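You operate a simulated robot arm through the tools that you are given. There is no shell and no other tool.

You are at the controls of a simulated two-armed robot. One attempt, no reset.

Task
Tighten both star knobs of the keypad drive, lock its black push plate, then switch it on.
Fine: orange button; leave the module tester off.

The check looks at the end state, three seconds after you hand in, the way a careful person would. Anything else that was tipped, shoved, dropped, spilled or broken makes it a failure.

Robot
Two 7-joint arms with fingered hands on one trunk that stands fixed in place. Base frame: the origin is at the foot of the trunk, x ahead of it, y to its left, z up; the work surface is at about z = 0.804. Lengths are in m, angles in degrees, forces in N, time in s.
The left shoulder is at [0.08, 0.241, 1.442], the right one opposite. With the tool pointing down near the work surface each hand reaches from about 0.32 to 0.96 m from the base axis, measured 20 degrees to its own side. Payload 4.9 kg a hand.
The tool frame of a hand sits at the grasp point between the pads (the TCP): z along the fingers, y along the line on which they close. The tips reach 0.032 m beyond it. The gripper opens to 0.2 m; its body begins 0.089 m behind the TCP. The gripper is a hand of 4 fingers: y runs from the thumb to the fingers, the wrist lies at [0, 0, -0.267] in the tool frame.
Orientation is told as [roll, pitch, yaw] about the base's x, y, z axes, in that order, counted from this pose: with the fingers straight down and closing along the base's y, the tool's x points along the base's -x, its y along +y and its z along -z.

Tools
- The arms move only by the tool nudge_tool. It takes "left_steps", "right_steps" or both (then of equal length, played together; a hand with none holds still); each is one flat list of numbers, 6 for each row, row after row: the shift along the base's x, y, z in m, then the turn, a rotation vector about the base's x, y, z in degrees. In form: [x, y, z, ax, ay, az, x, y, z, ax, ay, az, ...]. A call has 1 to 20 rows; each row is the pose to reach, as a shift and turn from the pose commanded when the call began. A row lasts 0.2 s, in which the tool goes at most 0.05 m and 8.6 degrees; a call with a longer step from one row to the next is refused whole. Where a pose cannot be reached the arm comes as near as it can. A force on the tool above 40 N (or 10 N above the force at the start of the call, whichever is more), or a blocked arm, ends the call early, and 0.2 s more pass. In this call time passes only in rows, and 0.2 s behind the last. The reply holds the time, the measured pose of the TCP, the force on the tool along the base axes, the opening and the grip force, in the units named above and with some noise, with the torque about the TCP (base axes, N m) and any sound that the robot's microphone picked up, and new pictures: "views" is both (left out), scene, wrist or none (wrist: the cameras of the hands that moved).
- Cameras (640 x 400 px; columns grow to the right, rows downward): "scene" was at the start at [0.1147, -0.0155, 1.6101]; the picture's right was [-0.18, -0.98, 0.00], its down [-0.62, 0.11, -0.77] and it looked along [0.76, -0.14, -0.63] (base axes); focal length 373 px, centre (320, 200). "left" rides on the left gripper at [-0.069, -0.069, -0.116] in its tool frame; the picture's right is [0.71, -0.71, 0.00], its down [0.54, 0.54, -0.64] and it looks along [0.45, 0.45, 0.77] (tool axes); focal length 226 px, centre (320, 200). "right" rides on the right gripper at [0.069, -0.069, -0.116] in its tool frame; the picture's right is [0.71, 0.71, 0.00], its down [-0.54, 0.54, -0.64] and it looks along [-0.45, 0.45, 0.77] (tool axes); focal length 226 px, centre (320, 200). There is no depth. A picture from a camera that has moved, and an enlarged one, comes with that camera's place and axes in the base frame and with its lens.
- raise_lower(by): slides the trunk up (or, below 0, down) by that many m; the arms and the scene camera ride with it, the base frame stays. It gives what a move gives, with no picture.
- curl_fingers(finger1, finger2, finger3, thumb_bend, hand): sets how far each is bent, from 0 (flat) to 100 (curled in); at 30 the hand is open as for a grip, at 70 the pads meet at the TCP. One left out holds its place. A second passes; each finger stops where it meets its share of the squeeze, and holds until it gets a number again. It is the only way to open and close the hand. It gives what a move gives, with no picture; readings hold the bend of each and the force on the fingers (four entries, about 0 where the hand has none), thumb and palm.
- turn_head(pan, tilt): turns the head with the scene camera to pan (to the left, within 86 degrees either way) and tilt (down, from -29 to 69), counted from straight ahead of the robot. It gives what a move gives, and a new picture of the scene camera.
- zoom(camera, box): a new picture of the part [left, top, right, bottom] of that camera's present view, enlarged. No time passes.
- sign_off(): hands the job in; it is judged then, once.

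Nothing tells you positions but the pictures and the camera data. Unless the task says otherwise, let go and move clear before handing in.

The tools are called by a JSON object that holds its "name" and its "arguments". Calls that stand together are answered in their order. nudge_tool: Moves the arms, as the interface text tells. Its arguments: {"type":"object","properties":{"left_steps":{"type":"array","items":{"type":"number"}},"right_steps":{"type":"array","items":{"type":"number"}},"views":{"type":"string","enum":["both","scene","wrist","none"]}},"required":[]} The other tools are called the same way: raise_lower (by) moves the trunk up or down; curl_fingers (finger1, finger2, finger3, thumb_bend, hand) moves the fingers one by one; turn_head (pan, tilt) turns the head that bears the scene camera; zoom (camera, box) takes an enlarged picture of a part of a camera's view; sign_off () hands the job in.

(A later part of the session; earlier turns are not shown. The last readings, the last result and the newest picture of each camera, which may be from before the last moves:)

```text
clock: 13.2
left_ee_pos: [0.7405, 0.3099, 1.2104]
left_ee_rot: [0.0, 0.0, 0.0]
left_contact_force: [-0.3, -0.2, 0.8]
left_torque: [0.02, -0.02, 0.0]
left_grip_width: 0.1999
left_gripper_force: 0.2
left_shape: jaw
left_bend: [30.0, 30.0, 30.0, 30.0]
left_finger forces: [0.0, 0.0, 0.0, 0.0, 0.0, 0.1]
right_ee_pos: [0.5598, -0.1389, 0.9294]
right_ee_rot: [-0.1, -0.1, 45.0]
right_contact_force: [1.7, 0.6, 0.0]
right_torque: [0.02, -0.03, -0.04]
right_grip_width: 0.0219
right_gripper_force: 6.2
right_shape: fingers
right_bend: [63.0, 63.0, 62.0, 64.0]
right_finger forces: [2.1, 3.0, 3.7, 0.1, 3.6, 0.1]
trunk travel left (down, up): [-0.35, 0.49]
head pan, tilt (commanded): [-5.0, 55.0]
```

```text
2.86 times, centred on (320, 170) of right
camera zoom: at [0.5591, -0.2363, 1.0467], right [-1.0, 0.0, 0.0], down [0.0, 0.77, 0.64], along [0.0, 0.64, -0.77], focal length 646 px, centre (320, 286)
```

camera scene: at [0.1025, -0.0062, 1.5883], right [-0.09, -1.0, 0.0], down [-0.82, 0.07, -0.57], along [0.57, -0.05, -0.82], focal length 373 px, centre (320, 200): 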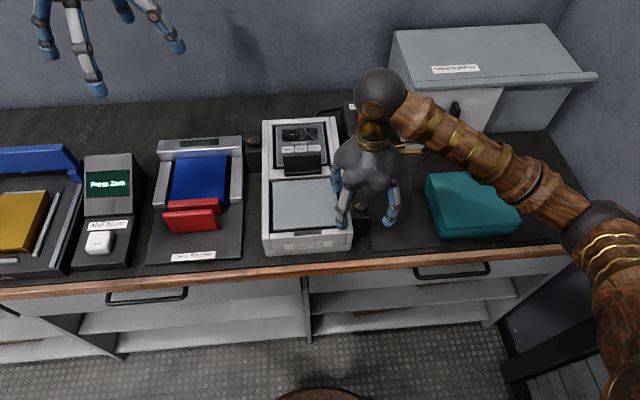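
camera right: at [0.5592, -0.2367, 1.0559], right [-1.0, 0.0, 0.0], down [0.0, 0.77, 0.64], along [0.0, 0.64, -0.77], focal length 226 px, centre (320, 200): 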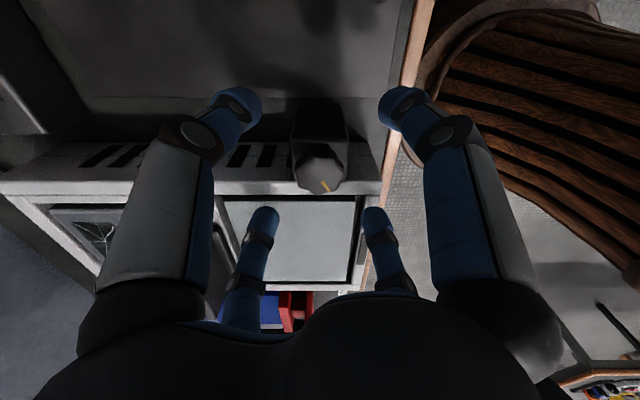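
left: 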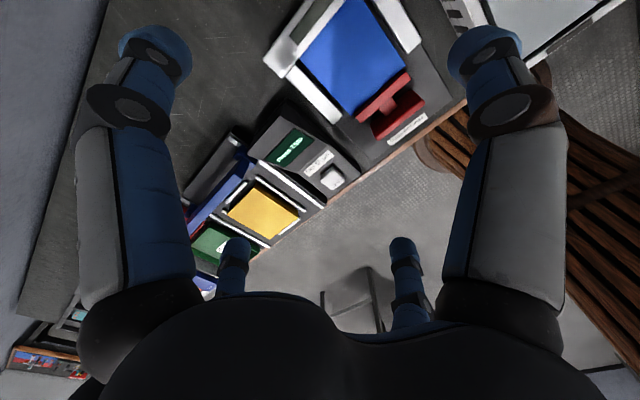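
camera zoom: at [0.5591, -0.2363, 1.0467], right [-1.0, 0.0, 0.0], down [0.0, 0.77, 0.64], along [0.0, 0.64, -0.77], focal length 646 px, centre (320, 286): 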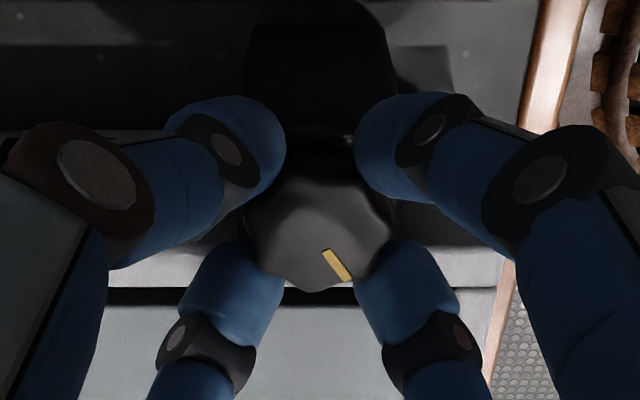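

All four digits now touch the knob lightly. I'll squeeze more firmly and then turn clockwise (seen from above), watching the torque.

{"name": "curl_fingers", "arguments": {"hand": "right", "finger1": 72, "finger2": 72, "finger3": 72, "thumb_bend": 72}}

{"name": "nudge_tool", "arguments": {"right_steps": [0, 0, 0, 0, 0, -6, 0, 0, 0, 0, 0, -12, 0, 0, 0, 0, 0, -18, 0, 0, 0, 0, 0, -24], "views": "both"}}

{"name": "zoom", "arguments": {"camera": "scene", "box": [320, 160, 420, 240]}}

{"name": "zoom", "arguments": {"camera": "right", "box": [220, 100, 420, 240]}}

```text
clock: 14.2
left_ee_pos: [0.7411, 0.31, 1.2106]
left_ee_rot: [0.0, 0.0, 0.0]
left_contact_force: [-0.6, 0.3, 0.0]
left_torque: [0.0, -0.04, 0.03]
left_grip_width: 0.1999
left_gripper_force: 0.0
left_shape: jaw
left_bend: [30.0, 30.0, 30.0, 30.0]
left_finger forces: [0.1, 0.1, 0.1, 0.1, 0.1, 0.0]
right_ee_pos: [0.5603, -0.1399, 0.931]
right_ee_rot: [0.0, 0.0, 44.9]
right_contact_force: [6.7, -4.6, 2.5]
right_torque: [-0.15, -0.16, -0.03]
right_grip_width: 0.0202
right_gripper_force: 19.0
right_shape: fingers
right_bend: [64.0, 63.0, 63.0, 65.0]
right_finger forces: [6.5, 7.6, 7.0, 0.0, 16.5, 0.0]
trunk travel left (down, up): [-0.35, 0.49]
head pan, tilt (commanded): [-5.0, 55.0]
```

```text
clock: 15.2
left_ee_pos: [0.7402, 0.3103, 1.211]
left_ee_rot: [0.0, 0.0, -0.1]
left_contact_force: [0.2, 0.4, -0.3]
left_torque: [-0.01, 0.0, -0.02]
left_grip_width: 0.2001
left_gripper_force: 0.0
left_shape: jaw
left_bend: [30.0, 30.0, 30.0, 30.0]
left_finger forces: [0.0, 0.0, 0.0, 0.1, 0.0, 0.1]
right_ee_pos: [0.5588, -0.1385, 0.9307]
right_ee_rot: [0.0, -0.1, 21.0]
right_contact_force: [1.9, -8.6, 3.9]
right_torque: [-0.24, -0.03, 0.01]
right_grip_width: 0.0202
right_gripper_force: 19.3
right_shape: fingers
right_bend: [64.0, 63.0, 63.0, 65.0]
right_finger forces: [7.9, 7.7, 6.5, 0.0, 17.3, 0.1]
trunk travel left (down, up): [-0.35, 0.49]
head pan, tilt (commanded): [-5.0, 55.0]
camera scene: at [0.1022, -0.0075, 1.5883], right [-0.09, -1.0, 0.0], down [-0.82, 0.07, -0.57], along [0.57, -0.05, -0.82], focal length 373 px, centre (320, 200)
camera right: at [0.5193, -0.2281, 1.0464], right [-0.91, 0.41, 0.0], down [0.31, 0.7, 0.64], along [0.26, 0.59, -0.77], focal length 226 px, centre (320, 200)
```

scene: 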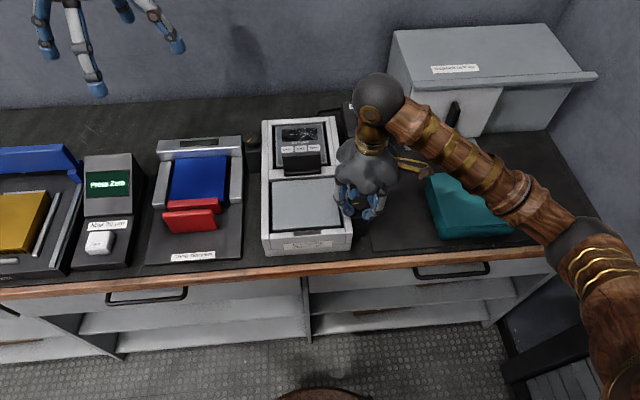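
right: 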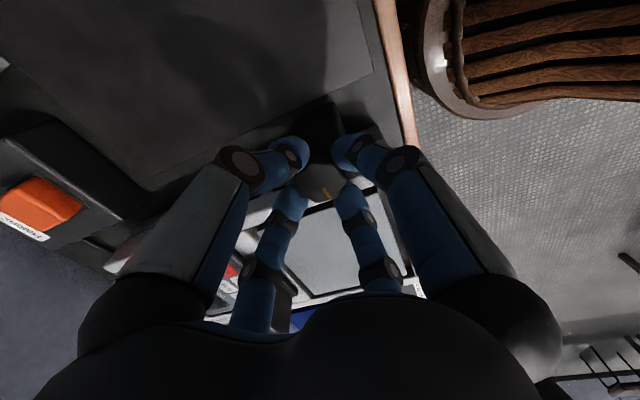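

```text
5.00 times, centred on (370, 200) of scene
camera zoom: at [0.1022, -0.0075, 1.5883], right [-0.09, -1.0, 0.0], down [-0.82, 0.07, -0.57], along [0.57, -0.05, -0.82], focal length 1863 px, centre (70, 200)
```

zoom: 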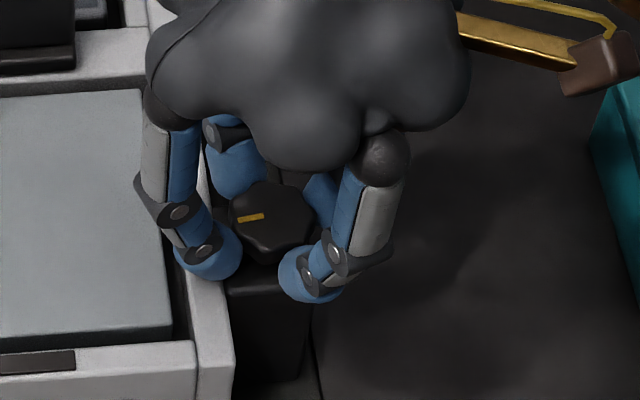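

```text
2.86 times, centred on (320, 170) of right
camera zoom: at [0.5193, -0.2281, 1.0464], right [-0.91, 0.41, 0.0], down [0.31, 0.7, 0.64], along [0.26, 0.59, -0.77], focal length 646 px, centre (320, 286)
```

zoom: 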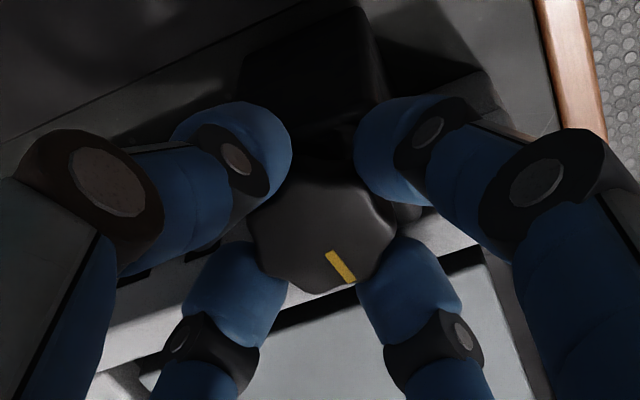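

The knob follows the hand (its yellow mark turned with it) at low torque. I'll keep turning clockwise in chunks and watch for a stop.

{"name": "nudge_tool", "arguments": {"right_steps": [0, 0, 0, 0, 0, -6, 0, 0, 0, 0, 0, -12, 0, 0, 0, 0, 0, -18, 0, 0, 0, 0, 0, -24], "views": "none"}}

{"name": "zoom", "arguments": {"camera": "right", "box": [220, 100, 420, 240]}}

{"name": "zoom", "arguments": {"camera": "scene", "box": [320, 160, 420, 240]}}

```text
clock: 16.2
left_ee_pos: [0.7402, 0.3093, 1.2116]
left_ee_rot: [0.0, -0.1, -0.1]
left_contact_force: [-0.1, -0.3, -0.1]
left_torque: [0.01, 0.0, 0.05]
left_grip_width: 0.1998
left_gripper_force: 0.0
left_shape: jaw
left_bend: [30.0, 30.0, 30.0, 30.0]
left_finger forces: [0.0, 0.0, 0.0, 0.0, 0.1, 0.0]
right_ee_pos: [0.5583, -0.1381, 0.9308]
right_ee_rot: [0.0, 0.0, -3.0]
right_contact_force: [-5.7, -8.9, 1.0]
right_torque: [-0.25, 0.14, 0.04]
right_grip_width: 0.0203
right_gripper_force: 19.0
right_shape: fingers
right_bend: [64.0, 63.0, 63.0, 65.0]
right_finger forces: [8.6, 7.1, 5.5, 0.0, 16.9, 0.0]
trunk travel left (down, up): [-0.35, 0.49]
head pan, tilt (commanded): [-5.0, 55.0]
```

```text
2.86 times, centred on (320, 170) of right
camera zoom: at [0.4865, -0.2038, 1.0466], right [-0.67, 0.74, 0.0], down [0.57, 0.51, 0.64], along [0.48, 0.43, -0.77], focal length 646 px, centre (320, 286)
```

zoom: 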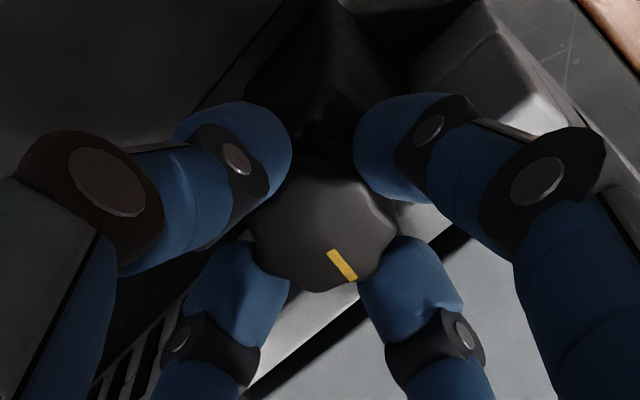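

```text
5.00 times, centred on (370, 200) of scene
camera zoom: at [0.1015, -0.0075, 1.5883], right [-0.09, -1.0, 0.0], down [-0.82, 0.07, -0.57], along [0.57, -0.05, -0.82], focal length 1863 px, centre (70, 200)
```

zoom: 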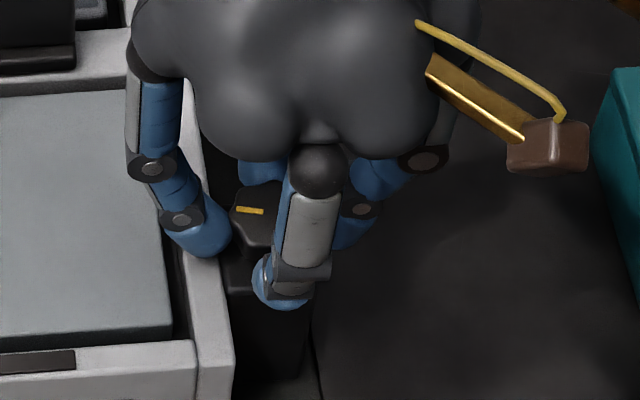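

{"name": "nudge_tool", "arguments": {"right_steps": [0, 0, 0, 0, 0, -6, 0, 0, 0, 0, 0, -12, 0, 0, 0, 0, 0, -18, 0, 0, 0, 0, 0, -24], "views": "none"}}

{"name": "zoom", "arguments": {"camera": "right", "box": [220, 100, 420, 240]}}

{"name": "zoom", "arguments": {"camera": "scene", "box": [320, 160, 420, 240]}}

```text
clock: 17.2
left_ee_pos: [0.7406, 0.31, 1.2119]
left_ee_rot: [0.0, 0.0, 0.0]
left_contact_force: [0.2, 0.0, 0.3]
left_torque: [-0.01, -0.03, 0.02]
left_grip_width: 0.1999
left_gripper_force: 0.0
left_shape: jaw
left_bend: [30.0, 30.0, 30.0, 30.0]
left_finger forces: [0.1, 0.1, 0.0, 0.1, 0.0, 0.0]
right_ee_pos: [0.5592, -0.1392, 0.9309]
right_ee_rot: [-0.1, 0.0, -27.1]
right_contact_force: [-11.2, -4.5, -1.6]
right_torque: [-0.14, 0.35, 0.03]
right_grip_width: 0.0209
right_gripper_force: 18.0
right_shape: fingers
right_bend: [64.0, 63.0, 63.0, 65.0]
right_finger forces: [9.1, 6.5, 4.8, 0.0, 16.8, 0.0]
trunk travel left (down, up): [-0.35, 0.49]
head pan, tilt (commanded): [-5.0, 55.0]
```

```text
2.86 times, centred on (320, 170) of right
camera zoom: at [0.4664, -0.1684, 1.0467], right [-0.31, 0.95, 0.0], down [0.73, 0.24, 0.64], along [0.61, 0.2, -0.77], focal length 646 px, centre (320, 286)
```

zoom: 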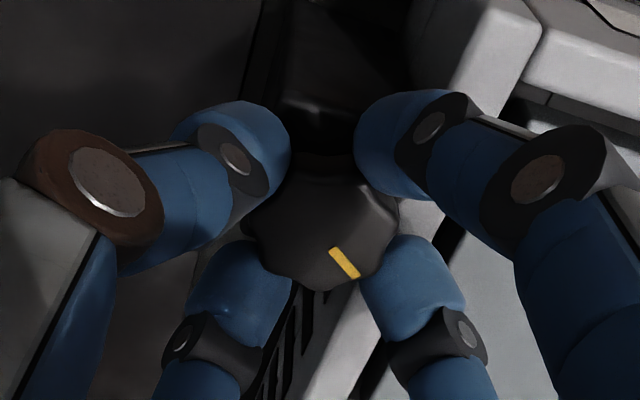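

```text
5.00 times, centred on (370, 200) of scene
camera zoom: at [0.1009, -0.007, 1.5884], right [-0.09, -1.0, 0.0], down [-0.82, 0.07, -0.57], along [0.57, -0.05, -0.82], focal length 1863 px, centre (70, 200)
```

zoom: 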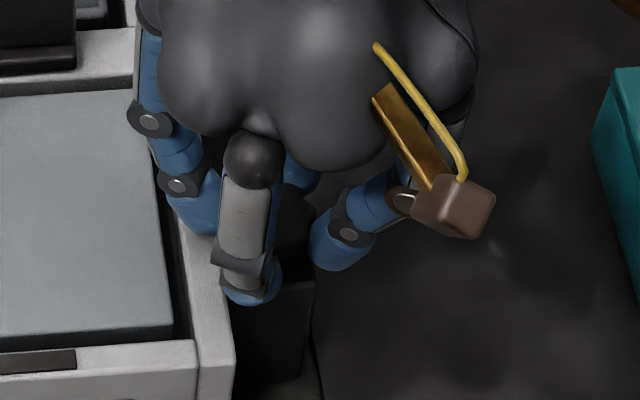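

{"name": "nudge_tool", "arguments": {"right_steps": [0, 0, 0, 0, 0, -6, 0, 0, 0, 0, 0, -12, 0, 0, 0, 0, 0, -18, 0, 0, 0, 0, 0, -24], "views": "none"}}

{"name": "zoom", "arguments": {"camera": "right", "box": [220, 100, 420, 240]}}

{"name": "zoom", "arguments": {"camera": "scene", "box": [320, 160, 420, 240]}}

```text
clock: 18.2
left_ee_pos: [0.7389, 0.3104, 1.2113]
left_ee_rot: [0.0, 0.1, -0.1]
left_contact_force: [0.3, 0.7, -0.2]
left_torque: [0.0, -0.02, 0.02]
left_grip_width: 0.1996
left_gripper_force: 0.1
left_shape: jaw
left_bend: [30.0, 30.0, 30.0, 30.0]
left_finger forces: [0.0, 0.0, 0.1, 0.0, 0.1, 0.0]
right_ee_pos: [0.5599, -0.1367, 0.9325]
right_ee_rot: [0.0, 0.0, -51.2]
right_contact_force: [-14.2, -2.4, -6.0]
right_torque: [0.0, 0.46, 0.04]
right_grip_width: 0.0207
right_gripper_force: 17.5
right_shape: fingers
right_bend: [64.0, 63.0, 63.0, 65.0]
right_finger forces: [8.8, 5.6, 4.3, 0.1, 17.1, 0.0]
trunk travel left (down, up): [-0.35, 0.49]
head pan, tilt (commanded): [-5.0, 55.0]
```

```text
2.86 times, centred on (320, 170) of right
camera zoom: at [0.4625, -0.1276, 1.0472], right [0.11, 0.99, 0.0], down [0.76, -0.08, 0.64], along [0.64, -0.07, -0.77], focal length 646 px, centre (320, 286)
```

zoom: 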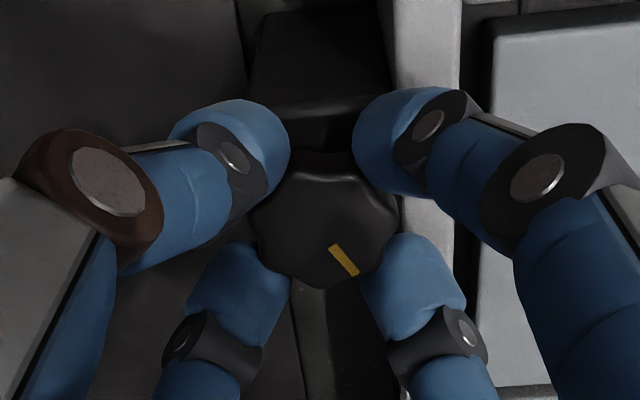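

```text
5.00 times, centred on (370, 200) of scene
camera zoom: at [0.101, -0.0065, 1.5883], right [-0.09, -1.0, 0.0], down [-0.82, 0.07, -0.57], along [0.57, -0.05, -0.82], focal length 1863 px, centre (70, 200)
```

zoom: 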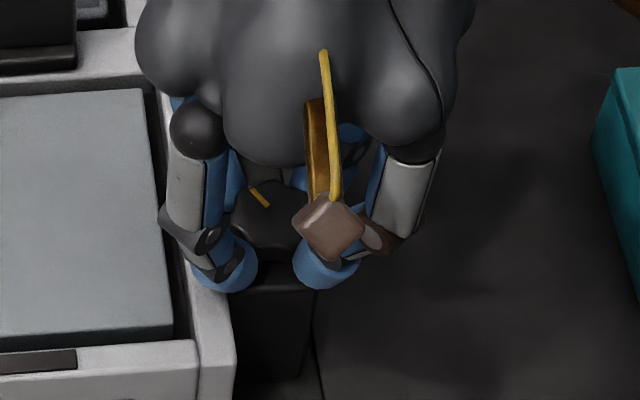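

{"name": "nudge_tool", "arguments": {"right_steps": [0, 0, 0, 0, 0, -6, -0.001, 0, 0, 0, 0, -12, -0.001, 0, 0, 0, 0, -18, -0.001, 0, 0, 0, 0, -24], "views": "none"}}

{"name": "zoom", "arguments": {"camera": "right", "box": [220, 100, 420, 240]}}

{"name": "zoom", "arguments": {"camera": "scene", "box": [320, 160, 420, 240]}}

```text
clock: 19.2
left_ee_pos: [0.7396, 0.31, 1.2112]
left_ee_rot: [0.0, 0.1, -0.1]
left_contact_force: [-0.8, 0.6, -0.2]
left_torque: [0.02, 0.02, -0.03]
left_grip_width: 0.1998
left_gripper_force: 0.0
left_shape: jaw
left_bend: [30.0, 30.0, 30.0, 30.0]
left_finger forces: [0.1, 0.0, 0.0, 0.0, 0.0, 0.0]
right_ee_pos: [0.5577, -0.1363, 0.9313]
right_ee_rot: [0.0, 0.0, -75.1]
right_contact_force: [-6.9, 2.2, -3.2]
right_torque: [0.07, 0.2, 0.04]
right_grip_width: 0.0208
right_gripper_force: 17.1
right_shape: fingers
right_bend: [64.0, 63.0, 63.0, 65.0]
right_finger forces: [7.5, 7.6, 5.5, 0.0, 14.3, 0.0]
trunk travel left (down, up): [-0.35, 0.49]
head pan, tilt (commanded): [-5.0, 55.0]
```

```text
2.86 times, centred on (320, 170) of right
camera zoom: at [0.4743, -0.0886, 1.0469], right [0.5, 0.86, 0.0], down [0.66, -0.38, 0.64], along [0.56, -0.32, -0.77], focal length 646 px, centre (320, 286)
```

zoom: 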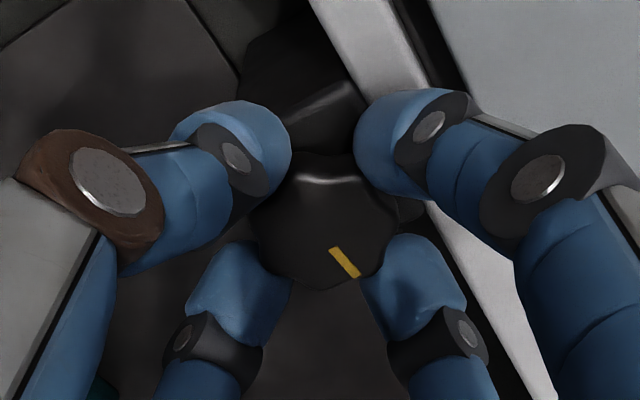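

```text
5.00 times, centred on (370, 200) of scene
camera zoom: at [0.102, -0.006, 1.5884], right [-0.09, -1.0, 0.0], down [-0.82, 0.07, -0.57], along [0.57, -0.05, -0.82], focal length 1863 px, centre (70, 200)
```

zoom: 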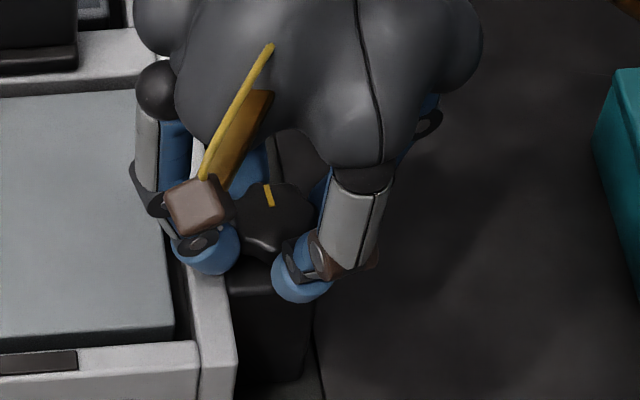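

{"name": "nudge_tool", "arguments": {"right_steps": [0, 0, 0, 0, 0, -6, 0, 0, 0, 0, 0, -12, 0, 0, 0, 0, 0, -18, 0, 0, 0, 0, 0, -24], "views": "none"}}

{"name": "zoom", "arguments": {"camera": "right", "box": [220, 100, 420, 240]}}

{"name": "zoom", "arguments": {"camera": "scene", "box": [320, 160, 420, 240]}}

```text
clock: 20.2
left_ee_pos: [0.7401, 0.3099, 1.2113]
left_ee_rot: [0.0, 0.0, 0.0]
left_contact_force: [-0.3, -0.4, -0.1]
left_torque: [-0.02, 0.0, -0.02]
left_grip_width: 0.1997
left_gripper_force: 0.1
left_shape: jaw
left_bend: [30.0, 30.0, 30.0, 30.0]
left_finger forces: [0.1, 0.0, 0.1, 0.1, 0.1, 0.0]
right_ee_pos: [0.558, -0.1388, 0.9312]
right_ee_rot: [-0.1, -0.2, -99.1]
right_contact_force: [-9.3, 0.0, -3.0]
right_torque: [0.0, 0.3, 0.38]
right_grip_width: 0.0175
right_gripper_force: 17.6
right_shape: fingers
right_bend: [64.0, 63.0, 64.0, 65.0]
right_finger forces: [7.4, 7.4, 6.3, 0.0, 13.8, 0.1]
trunk travel left (down, up): [-0.35, 0.49]
head pan, tilt (commanded): [-5.0, 55.0]
```

```text
2.86 times, centred on (320, 170) of right
camera zoom: at [0.5011, -0.0589, 1.047], right [0.81, 0.59, 0.0], down [0.45, -0.62, 0.64], along [0.38, -0.52, -0.77], focal length 646 px, centre (320, 286)
```

zoom: 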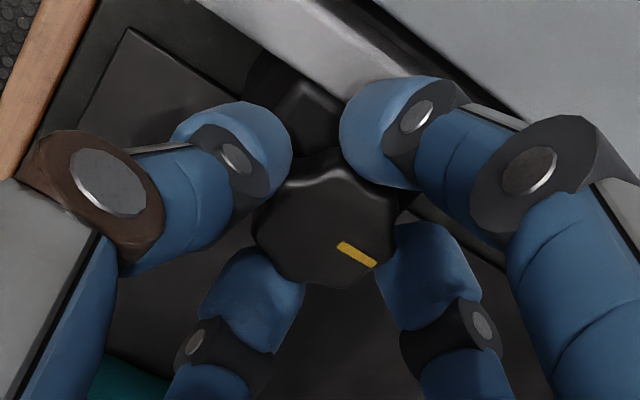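

```text
5.00 times, centred on (370, 200) of scene
camera zoom: at [0.1015, -0.0059, 1.5883], right [-0.09, -1.0, 0.0], down [-0.82, 0.07, -0.57], along [0.57, -0.05, -0.82], focal length 1863 px, centre (70, 200)
```

zoom: 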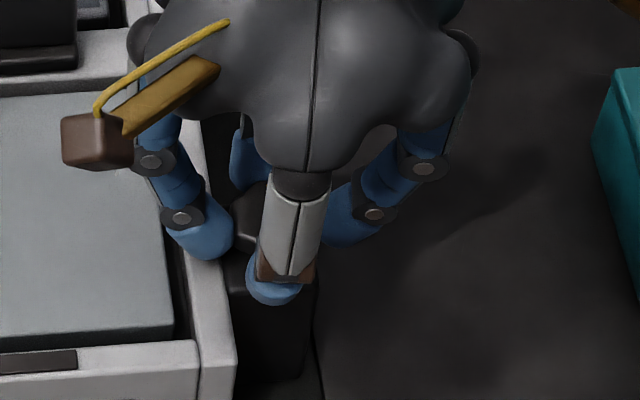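

The torque jumped to 0.38 N·m and the mark slipped relative to the fingers, so the right knob has met resistance after about 130°. I'll add a tighter squeeze and a bit more turn to be sure it is tight.

{"name": "curl_fingers", "arguments": {"hand": "right", "finger1": 80, "finger2": 80, "finger3": 80, "thumb_bend": 80}}

{"name": "nudge_tool", "arguments": {"right_steps": [0, 0, 0, 0, 0, -4, 0, 0, 0, 0, 0, -8], "views": "none"}}

{"name": "zoom", "arguments": {"camera": "right", "box": [220, 100, 420, 240]}}

```text
clock: 21.2
left_ee_pos: [0.74, 0.3106, 1.21]
left_ee_rot: [-0.1, 0.0, 0.0]
left_contact_force: [0.3, -0.1, -0.7]
left_torque: [0.01, -0.04, 0.03]
left_grip_width: 0.2
left_gripper_force: 0.0
left_shape: jaw
left_bend: [30.0, 30.0, 30.0, 30.0]
left_finger forces: [0.0, 0.1, 0.0, 0.0, 0.0, 0.1]
right_ee_pos: [0.5582, -0.1377, 0.9307]
right_ee_rot: [-0.1, 0.1, -98.9]
right_contact_force: [-11.3, 2.5, -7.2]
right_torque: [0.09, 0.18, 0.19]
right_grip_width: 0.0174
right_gripper_force: 21.3
right_shape: fingers
right_bend: [64.0, 63.0, 64.0, 64.0]
right_finger forces: [7.1, 8.5, 7.6, 0.1, 18.4, 0.0]
trunk travel left (down, up): [-0.35, 0.49]
head pan, tilt (commanded): [-5.0, 55.0]
```

```text
clock: 21.8
left_ee_pos: [0.7401, 0.3099, 1.2128]
left_ee_rot: [0.0, 0.1, 0.0]
left_contact_force: [0.8, 1.0, -0.7]
left_torque: [-0.03, -0.03, -0.02]
left_grip_width: 0.1999
left_gripper_force: 0.1
left_shape: jaw
left_bend: [30.0, 30.0, 30.0, 30.0]
left_finger forces: [0.1, 0.0, 0.0, 0.1, 0.1, 0.0]
right_ee_pos: [0.5582, -0.1375, 0.9308]
right_ee_rot: [-0.1, 0.0, -107.0]
right_contact_force: [-14.7, -0.1, -6.5]
right_torque: [0.04, 0.29, 0.57]
right_grip_width: 0.0159
right_gripper_force: 21.9
right_shape: fingers
right_bend: [64.0, 63.0, 64.0, 64.0]
right_finger forces: [8.9, 8.9, 6.8, 0.0, 19.7, 0.1]
trunk travel left (down, up): [-0.35, 0.49]
head pan, tilt (commanded): [-5.0, 55.0]
```

```text
2.86 times, centred on (320, 170) of right
camera zoom: at [0.5121, -0.0524, 1.0469], right [0.88, 0.47, 0.0], down [0.36, -0.68, 0.64], along [0.3, -0.57, -0.77], focal length 646 px, centre (320, 286)
```

zoom: 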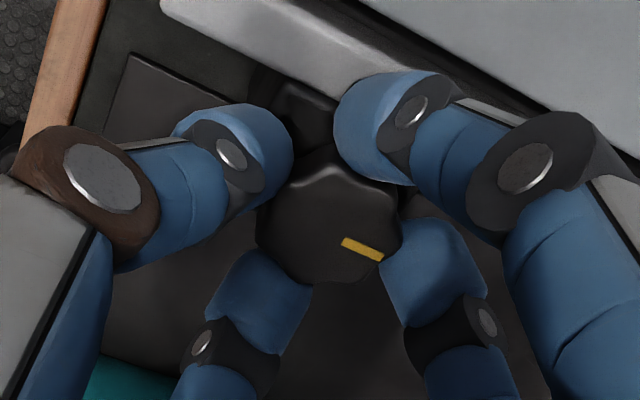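

The torque rose to 0.57 N·m while the knob no longer moved, with its mark now pointing straight ahead (+x) – the right knob is tight. I'll release it and lift straight up.

{"name": "curl_fingers", "arguments": {"hand": "right", "finger1": 48, "finger2": 48, "finger3": 48, "thumb_bend": 48}}

{"name": "nudge_tool", "arguments": {"right_steps": [0, 0, 0.03, 0, 0, 0, 0, 0, 0.07, 0, 0, 0, 0, 0, 0.11, 0, 0, 0, 0, 0, 0.15, 0, 0, 0, 0, 0, 0.19, 0, 0, 0], "views": "both"}}

{"name": "zoom", "arguments": {"camera": "scene", "box": [320, 160, 420, 240]}}

{"name": "zoom", "arguments": {"camera": "scene", "box": [230, 110, 290, 160]}}

```text
clock: 22.8
left_ee_pos: [0.7411, 0.31, 1.2112]
left_ee_rot: [-0.1, -0.1, 0.0]
left_contact_force: [0.9, -0.1, -0.1]
left_torque: [-0.01, -0.01, 0.02]
left_grip_width: 0.2001
left_gripper_force: 0.1
left_shape: jaw
left_bend: [30.0, 30.0, 30.0, 30.0]
left_finger forces: [0.0, 0.0, 0.0, 0.0, 0.0, 0.0]
right_ee_pos: [0.5573, -0.138, 0.9301]
right_ee_rot: [0.0, 0.0, -107.0]
right_contact_force: [-0.2, -0.2, 0.3]
right_torque: [0.0, -0.03, 0.0]
right_grip_width: 0.0758
right_gripper_force: 0.1
right_shape: fingers
right_bend: [48.0, 48.0, 48.0, 48.0]
right_finger forces: [0.0, 0.0, 0.0, 0.1, 0.0, 0.0]
trunk travel left (down, up): [-0.35, 0.49]
head pan, tilt (commanded): [-5.0, 55.0]
```

```text
clock: 24.0
left_ee_pos: [0.7409, 0.3118, 1.2104]
left_ee_rot: [0.1, 0.0, 0.0]
left_contact_force: [-1.5, 1.1, 0.8]
left_torque: [-0.01, -0.02, 0.01]
left_grip_width: 0.2
left_gripper_force: 0.0
left_shape: jaw
left_bend: [30.0, 30.0, 30.0, 30.0]
left_finger forces: [0.1, 0.0, 0.0, 0.0, 0.0, 0.1]
right_ee_pos: [0.5577, -0.1363, 1.1216]
right_ee_rot: [-0.1, 0.0, -107.1]
right_contact_force: [0.1, 0.3, 0.0]
right_torque: [-0.03, -0.03, -0.02]
right_grip_width: 0.0759
right_gripper_force: 0.1
right_shape: fingers
right_bend: [48.0, 48.0, 48.0, 48.0]
right_finger forces: [0.0, 0.1, 0.1, 0.1, 0.0, 0.1]
trunk travel left (down, up): [-0.35, 0.49]
head pan, tilt (commanded): [-5.0, 55.0]
camera scene: at [0.1017, -0.0057, 1.5883], right [-0.09, -1.0, 0.0], down [-0.82, 0.07, -0.57], along [0.57, -0.05, -0.82], focal length 373 px, centre (320, 200)
camera right: at [0.5122, -0.0498, 1.2382], right [0.88, 0.47, 0.0], down [0.36, -0.68, 0.64], along [0.3, -0.57, -0.77], focal length 226 px, centre (320, 200)
```

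scene: 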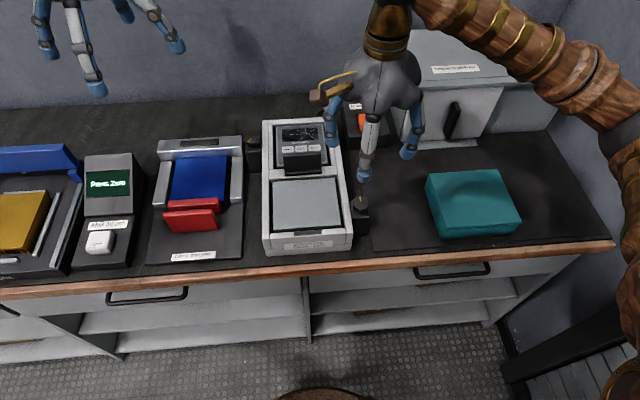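
right: 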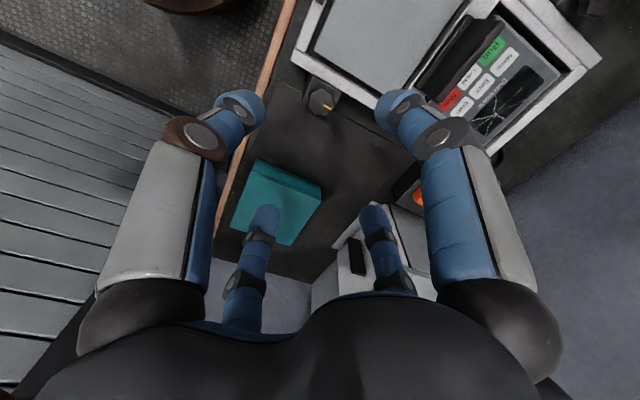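

```text
5.00 times, centred on (370, 200) of scene
camera zoom: at [0.1017, -0.0057, 1.5883], right [-0.09, -1.0, 0.0], down [-0.82, 0.07, -0.57], along [0.57, -0.05, -0.82], focal length 1863 px, centre (70, 200)
```

zoom: 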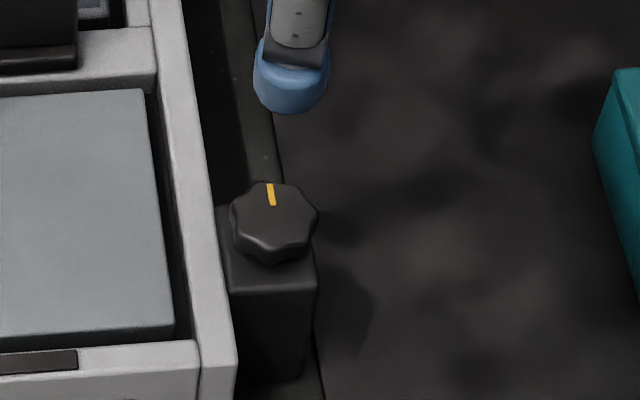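

```text
8.00 times, centred on (260, 135) of scene
camera zoom: at [0.1017, -0.0057, 1.5883], right [-0.09, -1.0, 0.0], down [-0.82, 0.07, -0.57], along [0.57, -0.05, -0.82], focal length 2981 px, centre (800, 720)
```

zoom: 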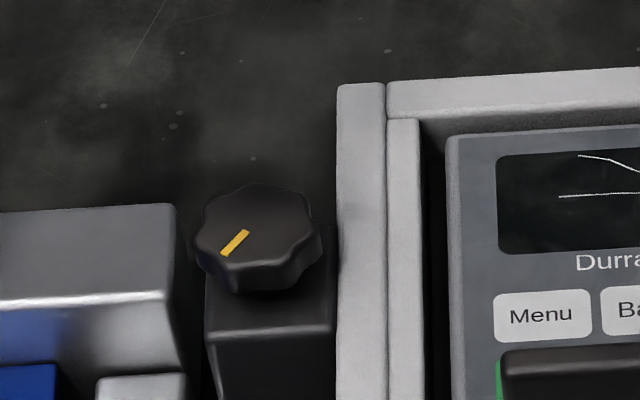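

The right knob's mark now points straight away from the robot, while the left knob (≈(0.779, 0.106), top ≈ 0.907) still shows the loose position. I'll unwind and withdraw the right hand while bringing the left hand over the left knob at yaw +100°, so it can turn clockwise far enough.

{"name": "nudge_tool", "arguments": {"left_steps": [0.003, -0.0145, -0.0107, 0, 0, 7.14, 0.0054, -0.029, -0.0214, 0, 0, 14.28, 0.008, -0.0436, -0.0321, 0, 0, 21.4, 0.011, -0.058, -0.0429, 0, 0, 28.6, 0.0136, -0.0727, -0.0536, 0, 0, 35.7, 0.0163, -0.0873, -0.0643, 0, 0, 42.8, 0.019, -0.1018, -0.075, 0, 0, 50, 0.0217, -0.1163, -0.0857, 0, 0, 57.1, 0.0244, -0.1309, -0.0964, 0, 0, 64.3, 0.0271, -0.1454, -0.1071, 0, 0, 71.4, 0.0299, -0.16, -0.1179, 0, 0, 78.6, 0.0326, -0.1745, -0.1286, 0, 0, 85.7, 0.0353, -0.189, -0.1393, 0, 0, 92.8, 0.038, -0.2036, -0.15, 0, 0, 100], "right_steps": [0.002, -0.02, 0.01, 0, 0, 7.64, 0.004, -0.04, 0.02, 0, 0, 15.3, 0.006, -0.06, 0.03, 0, 0, 22.9, 0.008, -0.08, 0.04, 0, 0, 30.6, 0.01, -0.1, 0.05, 0, 0, 38.2, 0.012, -0.12, 0.06, 0, 0, 45.9, 0.014, -0.14, 0.07, 0, 0, 53.5, 0.016, -0.16, 0.08, 0, 0, 61.1, 0.018, -0.17, 0.09, 0, 0, 68.8, 0.02, -0.18, 0.1, 0, 0, 76.4, 0.02, -0.18, 0.1, 0, 0, 84, 0.02, -0.18, 0.1, 0, 0, 91.7, 0.02, -0.18, 0.1, 0, 0, 99.3, 0.02, -0.18, 0.1, 0, 0, 107], "views": "both"}}

{"name": "curl_fingers", "arguments": {"hand": "left", "finger1": 48, "finger2": 48, "finger3": 48, "thumb_bend": 48}}

{"name": "zoom", "arguments": {"camera": "left", "box": [160, 0, 480, 200]}}

{"name": "zoom", "arguments": {"camera": "scene", "box": [180, 40, 340, 180]}}

```text
clock: 27.2
left_ee_pos: [0.8881, 0.1325, 1.1853]
left_ee_rot: [-17.4, -4.4, 85.2]
left_contact_force: [-0.1, 0.2, -0.6]
left_torque: [0.05, -0.04, 0.03]
left_grip_width: 0.1998
left_gripper_force: 0.0
left_shape: jaw
left_bend: [30.0, 30.0, 30.0, 30.0]
left_finger forces: [0.0, 0.1, 0.0, 0.0, 0.0, 0.0]
left hand out of reach, approached as far as the arm can: row 6, 7, 8, 9, 10, 11, 12, 13, 14
right_ee_pos: [0.5742, -0.3205, 1.2214]
right_ee_rot: [0.1, -0.2, 0.2]
right_contact_force: [-0.2, 0.5, 0.2]
right_torque: [0.04, -0.03, 0.04]
right_grip_width: 0.0761
right_gripper_force: 0.1
right_shape: fingers
right_bend: [48.0, 48.0, 48.0, 48.0]
right_finger forces: [0.1, 0.1, 0.0, 0.1, 0.0, 0.0]
trunk travel left (down, up): [-0.35, 0.49]
head pan, tilt (commanded): [-5.0, 55.0]
stopped in row 14 (left hand): the arm was blocked; the commanded pose is now the measured one
camera scene: at [0.0974, -0.0105, 1.5886], right [-0.09, -1.0, 0.0], down [-0.81, 0.07, -0.58], along [0.57, -0.05, -0.82], focal length 373 px, centre (320, 200)
camera right: at [0.5064, -0.3896, 1.3366], right [-0.71, 0.71, 0.0], down [0.54, 0.54, 0.65], along [0.46, 0.46, -0.76], focal length 226 px, centre (320, 200)
camera left: at [0.9245, 0.1881, 1.3218], right [0.61, -0.78, 0.16], down [-0.75, -0.51, 0.41], along [-0.24, -0.37, -0.9], focal length 226 px, centre (320, 200)
```

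scene: 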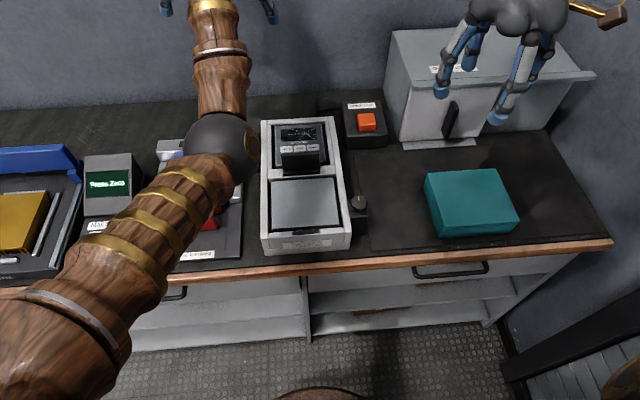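
right: 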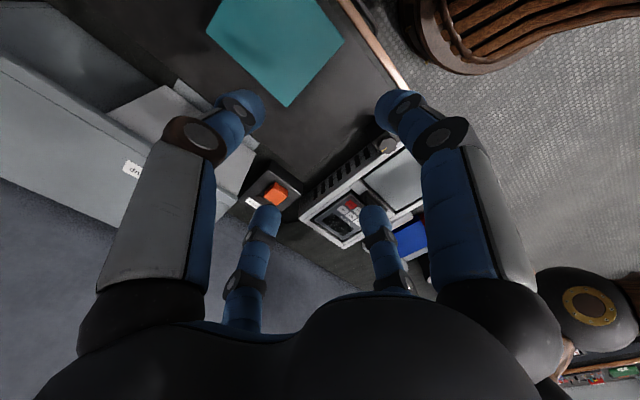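
left: 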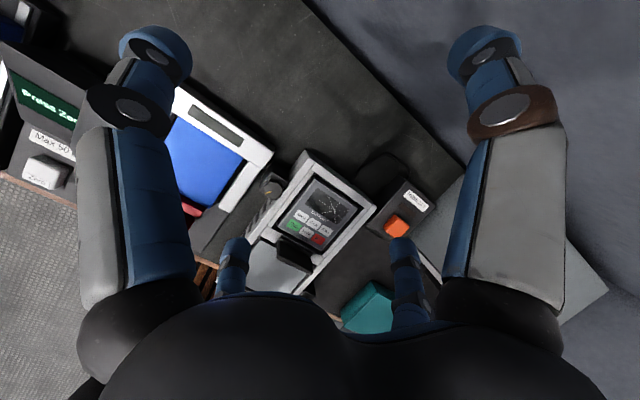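

```text
clock: 28.2
left_ee_pos: [0.8909, 0.1335, 1.1819]
left_ee_rot: [-17.2, -4.3, 85.1]
left_contact_force: [0.4, -0.7, 0.4]
left_torque: [0.04, -0.03, -0.01]
left_grip_width: 0.0772
left_gripper_force: 0.1
left_shape: fingers
left_bend: [48.0, 48.0, 48.0, 48.0]
left_finger forces: [0.0, 0.0, 0.0, 0.0, 0.0, 0.1]
right_ee_pos: [0.5798, -0.3171, 1.2205]
right_ee_rot: [0.0, 0.0, 0.2]
right_contact_force: [-0.1, -0.2, -0.1]
right_torque: [0.01, -0.01, 0.0]
right_grip_width: 0.0758
right_gripper_force: 0.1
right_shape: fingers
right_bend: [48.0, 48.0, 48.0, 48.0]
right_finger forces: [0.1, 0.0, 0.0, 0.1, 0.1, 0.1]
trunk travel left (down, up): [-0.35, 0.49]
head pan, tilt (commanded): [-5.0, 55.0]
```

```text
2.00 times, centred on (320, 100) of left
camera zoom: at [0.9282, 0.19, 1.3185], right [0.61, -0.78, 0.15], down [-0.75, -0.51, 0.41], along [-0.24, -0.37, -0.9], focal length 452 px, centre (320, 400)
```

zoom: 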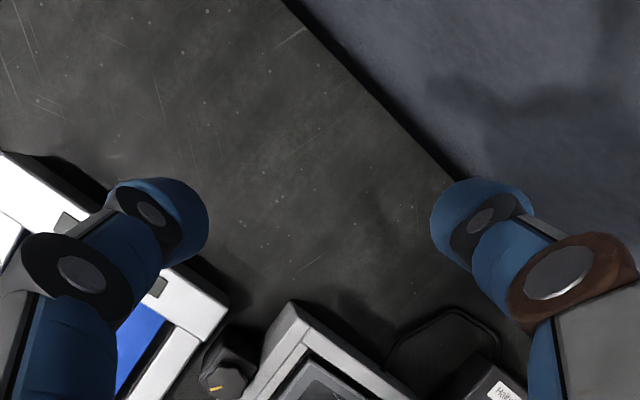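

```text
2.86 times, centred on (260, 110) of scene
camera zoom: at [0.1019, -0.0067, 1.5884], right [-0.09, -1.0, 0.0], down [-0.82, 0.07, -0.57], along [0.57, -0.05, -0.82], focal length 1064 px, centre (491, 457)
```

zoom: 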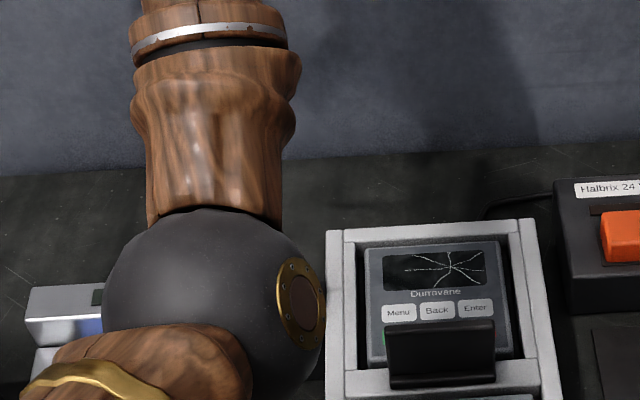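

The left arm hit its wrist limits at that large yaw and drifted off (nothing touched; it is high above the devices). I'll bring it back to its upright starting pose and plan instead to turn the left knob in two shorter grips.

{"name": "nudge_tool", "arguments": {"left_steps": [-0.0134, 0.0152, 0.003, 0.98, 1.49, -7.62, -0.0267, 0.0305, 0.006, 1.96, 2.98, -15.24, -0.04, 0.0457, 0.01, 2.95, 4.47, -22.85, -0.0535, 0.061, 0.013, 3.93, 5.96, -30.5, -0.0668, 0.0761, 0.016, 4.91, 7.45, -38.1, -0.08, 0.0914, 0.019, 5.89, 8.95, -45.7, -0.0935, 0.1066, 0.022, 6.87, 10.4, -53.3, -0.107, 0.1218, 0.025, 7.85, 11.9, -60.9, -0.12, 0.137, 0.029, 8.84, 13.4, -68.6, -0.1336, 0.1523, 0.032, 9.82, 14.9, -76.2, -0.147, 0.1675, 0.035, 10.8, 16.4, -83.8], "views": "scene"}}

```text
clock: 30.6
left_ee_pos: [0.7457, 0.303, 1.2173]
left_ee_rot: [0.2, 0.1, -0.1]
left_contact_force: [-0.3, -0.7, 0.0]
left_torque: [-0.02, 0.03, 0.0]
left_grip_width: 0.077
left_gripper_force: 0.0
left_shape: fingers
left_bend: [48.0, 48.0, 48.0, 48.0]
left_finger forces: [0.1, 0.0, 0.0, 0.0, 0.0, 0.0]
right_ee_pos: [0.5782, -0.317, 1.2208]
right_ee_rot: [0.1, 0.0, 0.0]
right_contact_force: [0.4, 0.1, -1.0]
right_torque: [-0.03, -0.04, 0.0]
right_grip_width: 0.0762
right_gripper_force: 0.1
right_shape: fingers
right_bend: [48.0, 48.0, 48.0, 48.0]
right_finger forces: [0.0, 0.0, 0.0, 0.0, 0.1, 0.1]
trunk travel left (down, up): [-0.35, 0.49]
head pan, tilt (commanded): [-5.0, 55.0]
camera scene: at [0.1022, -0.0059, 1.5883], right [-0.09, -1.0, 0.0], down [-0.82, 0.07, -0.57], along [0.57, -0.05, -0.82], focal length 373 px, centre (320, 200)
```

scene: 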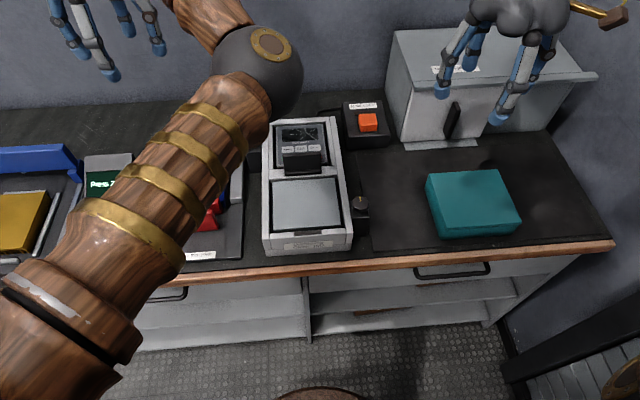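

The left hand is back upright, but its elbow has swung inward over the bench. I'll move the hand outward to the left to let the elbow swing back out and then check.

{"name": "nudge_tool", "arguments": {"left_steps": [-0.02, 0.03, 0.0, 0, 0, -6, -0.04, 0.07, 0.0, 0, 0, -12, -0.06, 0.11, 0.0, 0, 0, -18, -0.08, 0.15, 0.0, 0, 0, -24, -0.1, 0.19, 0.0, 0, 0, -30, -0.12, 0.23, 0.0, 0, 0, -36], "views": "scene"}}

```text
clock: 32.0
left_ee_pos: [0.6254, 0.5346, 1.2147]
left_ee_rot: [0.1, -0.1, -36.1]
left_contact_force: [-0.3, 0.6, 0.0]
left_torque: [0.0, 0.01, 0.01]
left_grip_width: 0.0767
left_gripper_force: 0.1
left_shape: fingers
left_bend: [48.0, 48.0, 48.0, 48.0]
left_finger forces: [0.0, 0.0, 0.0, 0.0, 0.1, 0.1]
right_ee_pos: [0.5793, -0.3155, 1.2202]
right_ee_rot: [-0.1, 0.0, 0.1]
right_contact_force: [-1.3, -0.9, 0.5]
right_torque: [-0.04, 0.0, 0.01]
right_grip_width: 0.0762
right_gripper_force: 0.1
right_shape: fingers
right_bend: [48.0, 48.0, 48.0, 48.0]
right_finger forces: [0.0, 0.0, 0.1, 0.0, 0.0, 0.1]
trunk travel left (down, up): [-0.35, 0.49]
head pan, tilt (commanded): [-5.0, 55.0]
camera scene: at [0.102, -0.004, 1.5884], right [-0.09, -1.0, 0.0], down [-0.82, 0.07, -0.57], along [0.57, -0.05, -0.82], focal length 373 px, centre (320, 200)
```

scene: 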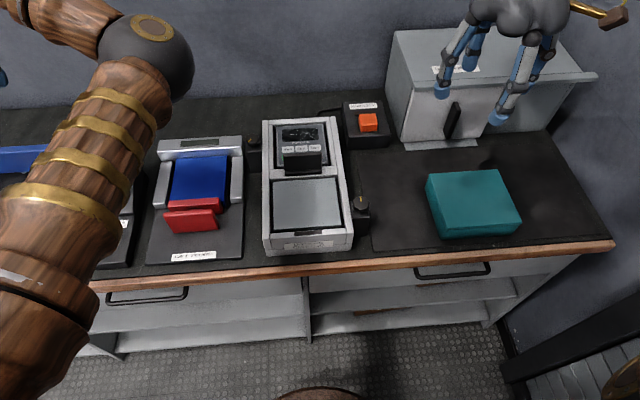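

{"name": "turn_head", "arguments": {"pan": 25, "tilt": 30}}

{"name": "turn_head", "arguments": {"pan": -40, "tilt": 25}}

```text
clock: 32.9
left_ee_pos: [0.6248, 0.5334, 1.2167]
left_ee_rot: [0.2, 0.0, -36.0]
left_contact_force: [0.3, -0.7, 0.1]
left_torque: [0.03, -0.02, -0.02]
left_grip_width: 0.077
left_gripper_force: 0.0
left_shape: fingers
left_bend: [48.0, 48.0, 48.0, 48.0]
left_finger forces: [0.0, 0.0, 0.0, 0.1, 0.1, 0.0]
right_ee_pos: [0.5794, -0.3184, 1.2205]
right_ee_rot: [-0.1, 0.0, 0.1]
right_contact_force: [0.4, -0.2, -0.7]
right_torque: [-0.03, 0.03, -0.01]
right_grip_width: 0.0762
right_gripper_force: 0.1
right_shape: fingers
right_bend: [48.0, 48.0, 48.0, 48.0]
right_finger forces: [0.1, 0.1, 0.0, 0.0, 0.0, 0.1]
trunk travel left (down, up): [-0.35, 0.49]
head pan, tilt (commanded): [25.0, 30.0]
camera scene: at [0.1126, 0.0378, 1.6243], right [0.42, -0.91, 0.0], down [-0.45, -0.21, -0.87], along [0.78, 0.37, -0.5], focal length 373 px, centre (320, 200)
```

scene: 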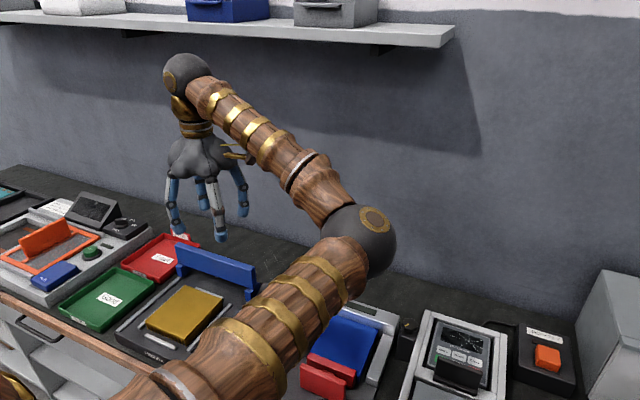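

```text
clock: 34.3
left_ee_pos: [0.6257, 0.5316, 1.2158]
left_ee_rot: [0.3, 0.1, -36.0]
left_contact_force: [0.0, -1.2, -0.2]
left_torque: [-0.02, 0.01, 0.01]
left_grip_width: 0.0765
left_gripper_force: 0.1
left_shape: fingers
left_bend: [48.0, 48.0, 48.0, 48.0]
left_finger forces: [0.0, 0.0, 0.0, 0.0, 0.0, 0.1]
right_ee_pos: [0.5797, -0.3169, 1.2206]
right_ee_rot: [0.0, 0.0, 0.1]
right_contact_force: [0.2, -0.2, 0.1]
right_torque: [0.0, -0.01, 0.0]
right_grip_width: 0.076
right_gripper_force: 0.0
right_shape: fingers
right_bend: [48.0, 48.0, 48.0, 48.0]
right_finger forces: [0.0, 0.0, 0.0, 0.0, 0.0, 0.0]
trunk travel left (down, up): [-0.35, 0.49]
head pan, tilt (commanded): [-40.0, 25.0]
camera scene: at [0.1012, -0.0592, 1.6323], right [-0.64, -0.77, 0.0], down [-0.32, 0.27, -0.91], along [0.69, -0.58, -0.42], focal length 373 px, centre (320, 200)
```

scene: 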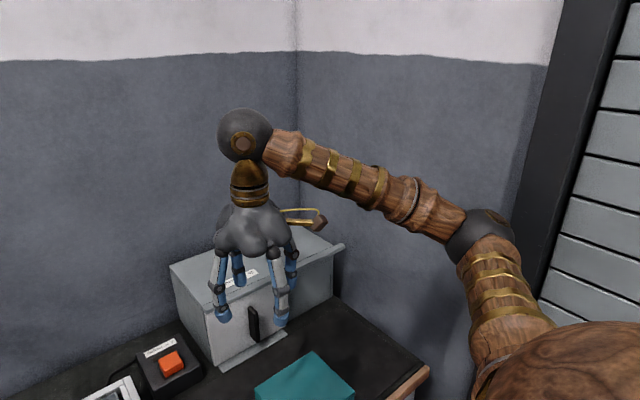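

The left elbow sits inside over the bench, but the right arm (elbow outward, healthy) can also reach the left knob. I'll retract the left arm further out of the way and use the right hand for everything.

{"name": "turn_head", "arguments": {"pan": 25, "tilt": 35}}

{"name": "nudge_tool", "arguments": {"left_steps": [-0.035, 0.02, 0.006, 0, 0, -7, -0.07, 0.04, 0.012, 0, 0, -14, -0.105, 0.06, 0.018, 0, 0, -21, -0.14, 0.08, 0.024, 0, 0, -28, -0.175, 0.1, 0.03, 0, 0, -35], "views": "scene"}}

```text
clock: 35.6
left_ee_pos: [0.6255, 0.5327, 1.2152]
left_ee_rot: [0.2, 0.1, -36.0]
left_contact_force: [-0.1, -0.2, -1.0]
left_torque: [0.0, 0.02, 0.03]
left_grip_width: 0.0767
left_gripper_force: 0.1
left_shape: fingers
left_bend: [48.0, 48.0, 48.0, 48.0]
left_finger forces: [0.1, 0.0, 0.0, 0.1, 0.0, 0.0]
right_ee_pos: [0.5794, -0.3172, 1.2192]
right_ee_rot: [-0.1, -0.1, 0.0]
right_contact_force: [-0.7, -0.5, -0.4]
right_torque: [-0.01, -0.01, 0.03]
right_grip_width: 0.0762
right_gripper_force: 0.0
right_shape: fingers
right_bend: [48.0, 48.0, 48.0, 48.0]
right_finger forces: [0.1, 0.0, 0.0, 0.0, 0.1, 0.0]
trunk travel left (down, up): [-0.35, 0.49]
head pan, tilt (commanded): [25.0, 35.0]
camera scene: at [0.1105, 0.0371, 1.6166], right [0.42, -0.91, 0.0], down [-0.52, -0.24, -0.82], along [0.74, 0.35, -0.57], focal length 373 px, centre (320, 200)
```

scene: 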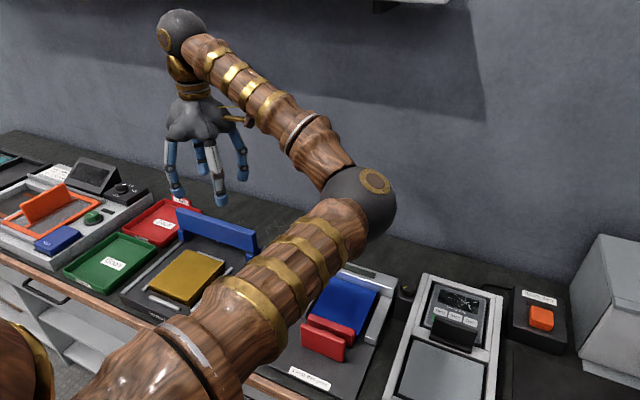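

```text
clock: 36.8
left_ee_pos: [0.4491, 0.6321, 1.2476]
left_ee_rot: [0.3, -0.1, -71.2]
left_contact_force: [0.1, -0.6, 0.4]
left_torque: [-0.01, -0.03, -0.02]
left_grip_width: 0.0771
left_gripper_force: 0.1
left_shape: fingers
left_bend: [48.0, 48.0, 48.0, 48.0]
left_finger forces: [0.0, 0.0, 0.1, 0.0, 0.1, 0.0]
right_ee_pos: [0.578, -0.3157, 1.2213]
right_ee_rot: [-0.2, -0.1, 0.1]
right_contact_force: [0.4, 0.7, -0.3]
right_torque: [-0.02, -0.02, 0.0]
right_grip_width: 0.0761
right_gripper_force: 0.1
right_shape: fingers
right_bend: [48.0, 48.0, 48.0, 48.0]
right_finger forces: [0.0, 0.0, 0.0, 0.0, 0.0, 0.0]
trunk travel left (down, up): [-0.35, 0.49]
head pan, tilt (commanded): [25.0, 35.0]
camera scene: at [0.1091, 0.0389, 1.6166], right [0.42, -0.91, 0.0], down [-0.52, -0.24, -0.82], along [0.74, 0.35, -0.57], focal length 373 px, centre (320, 200)
```

scene: 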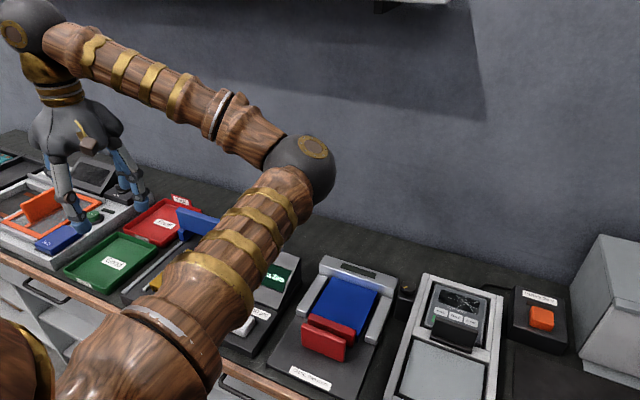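

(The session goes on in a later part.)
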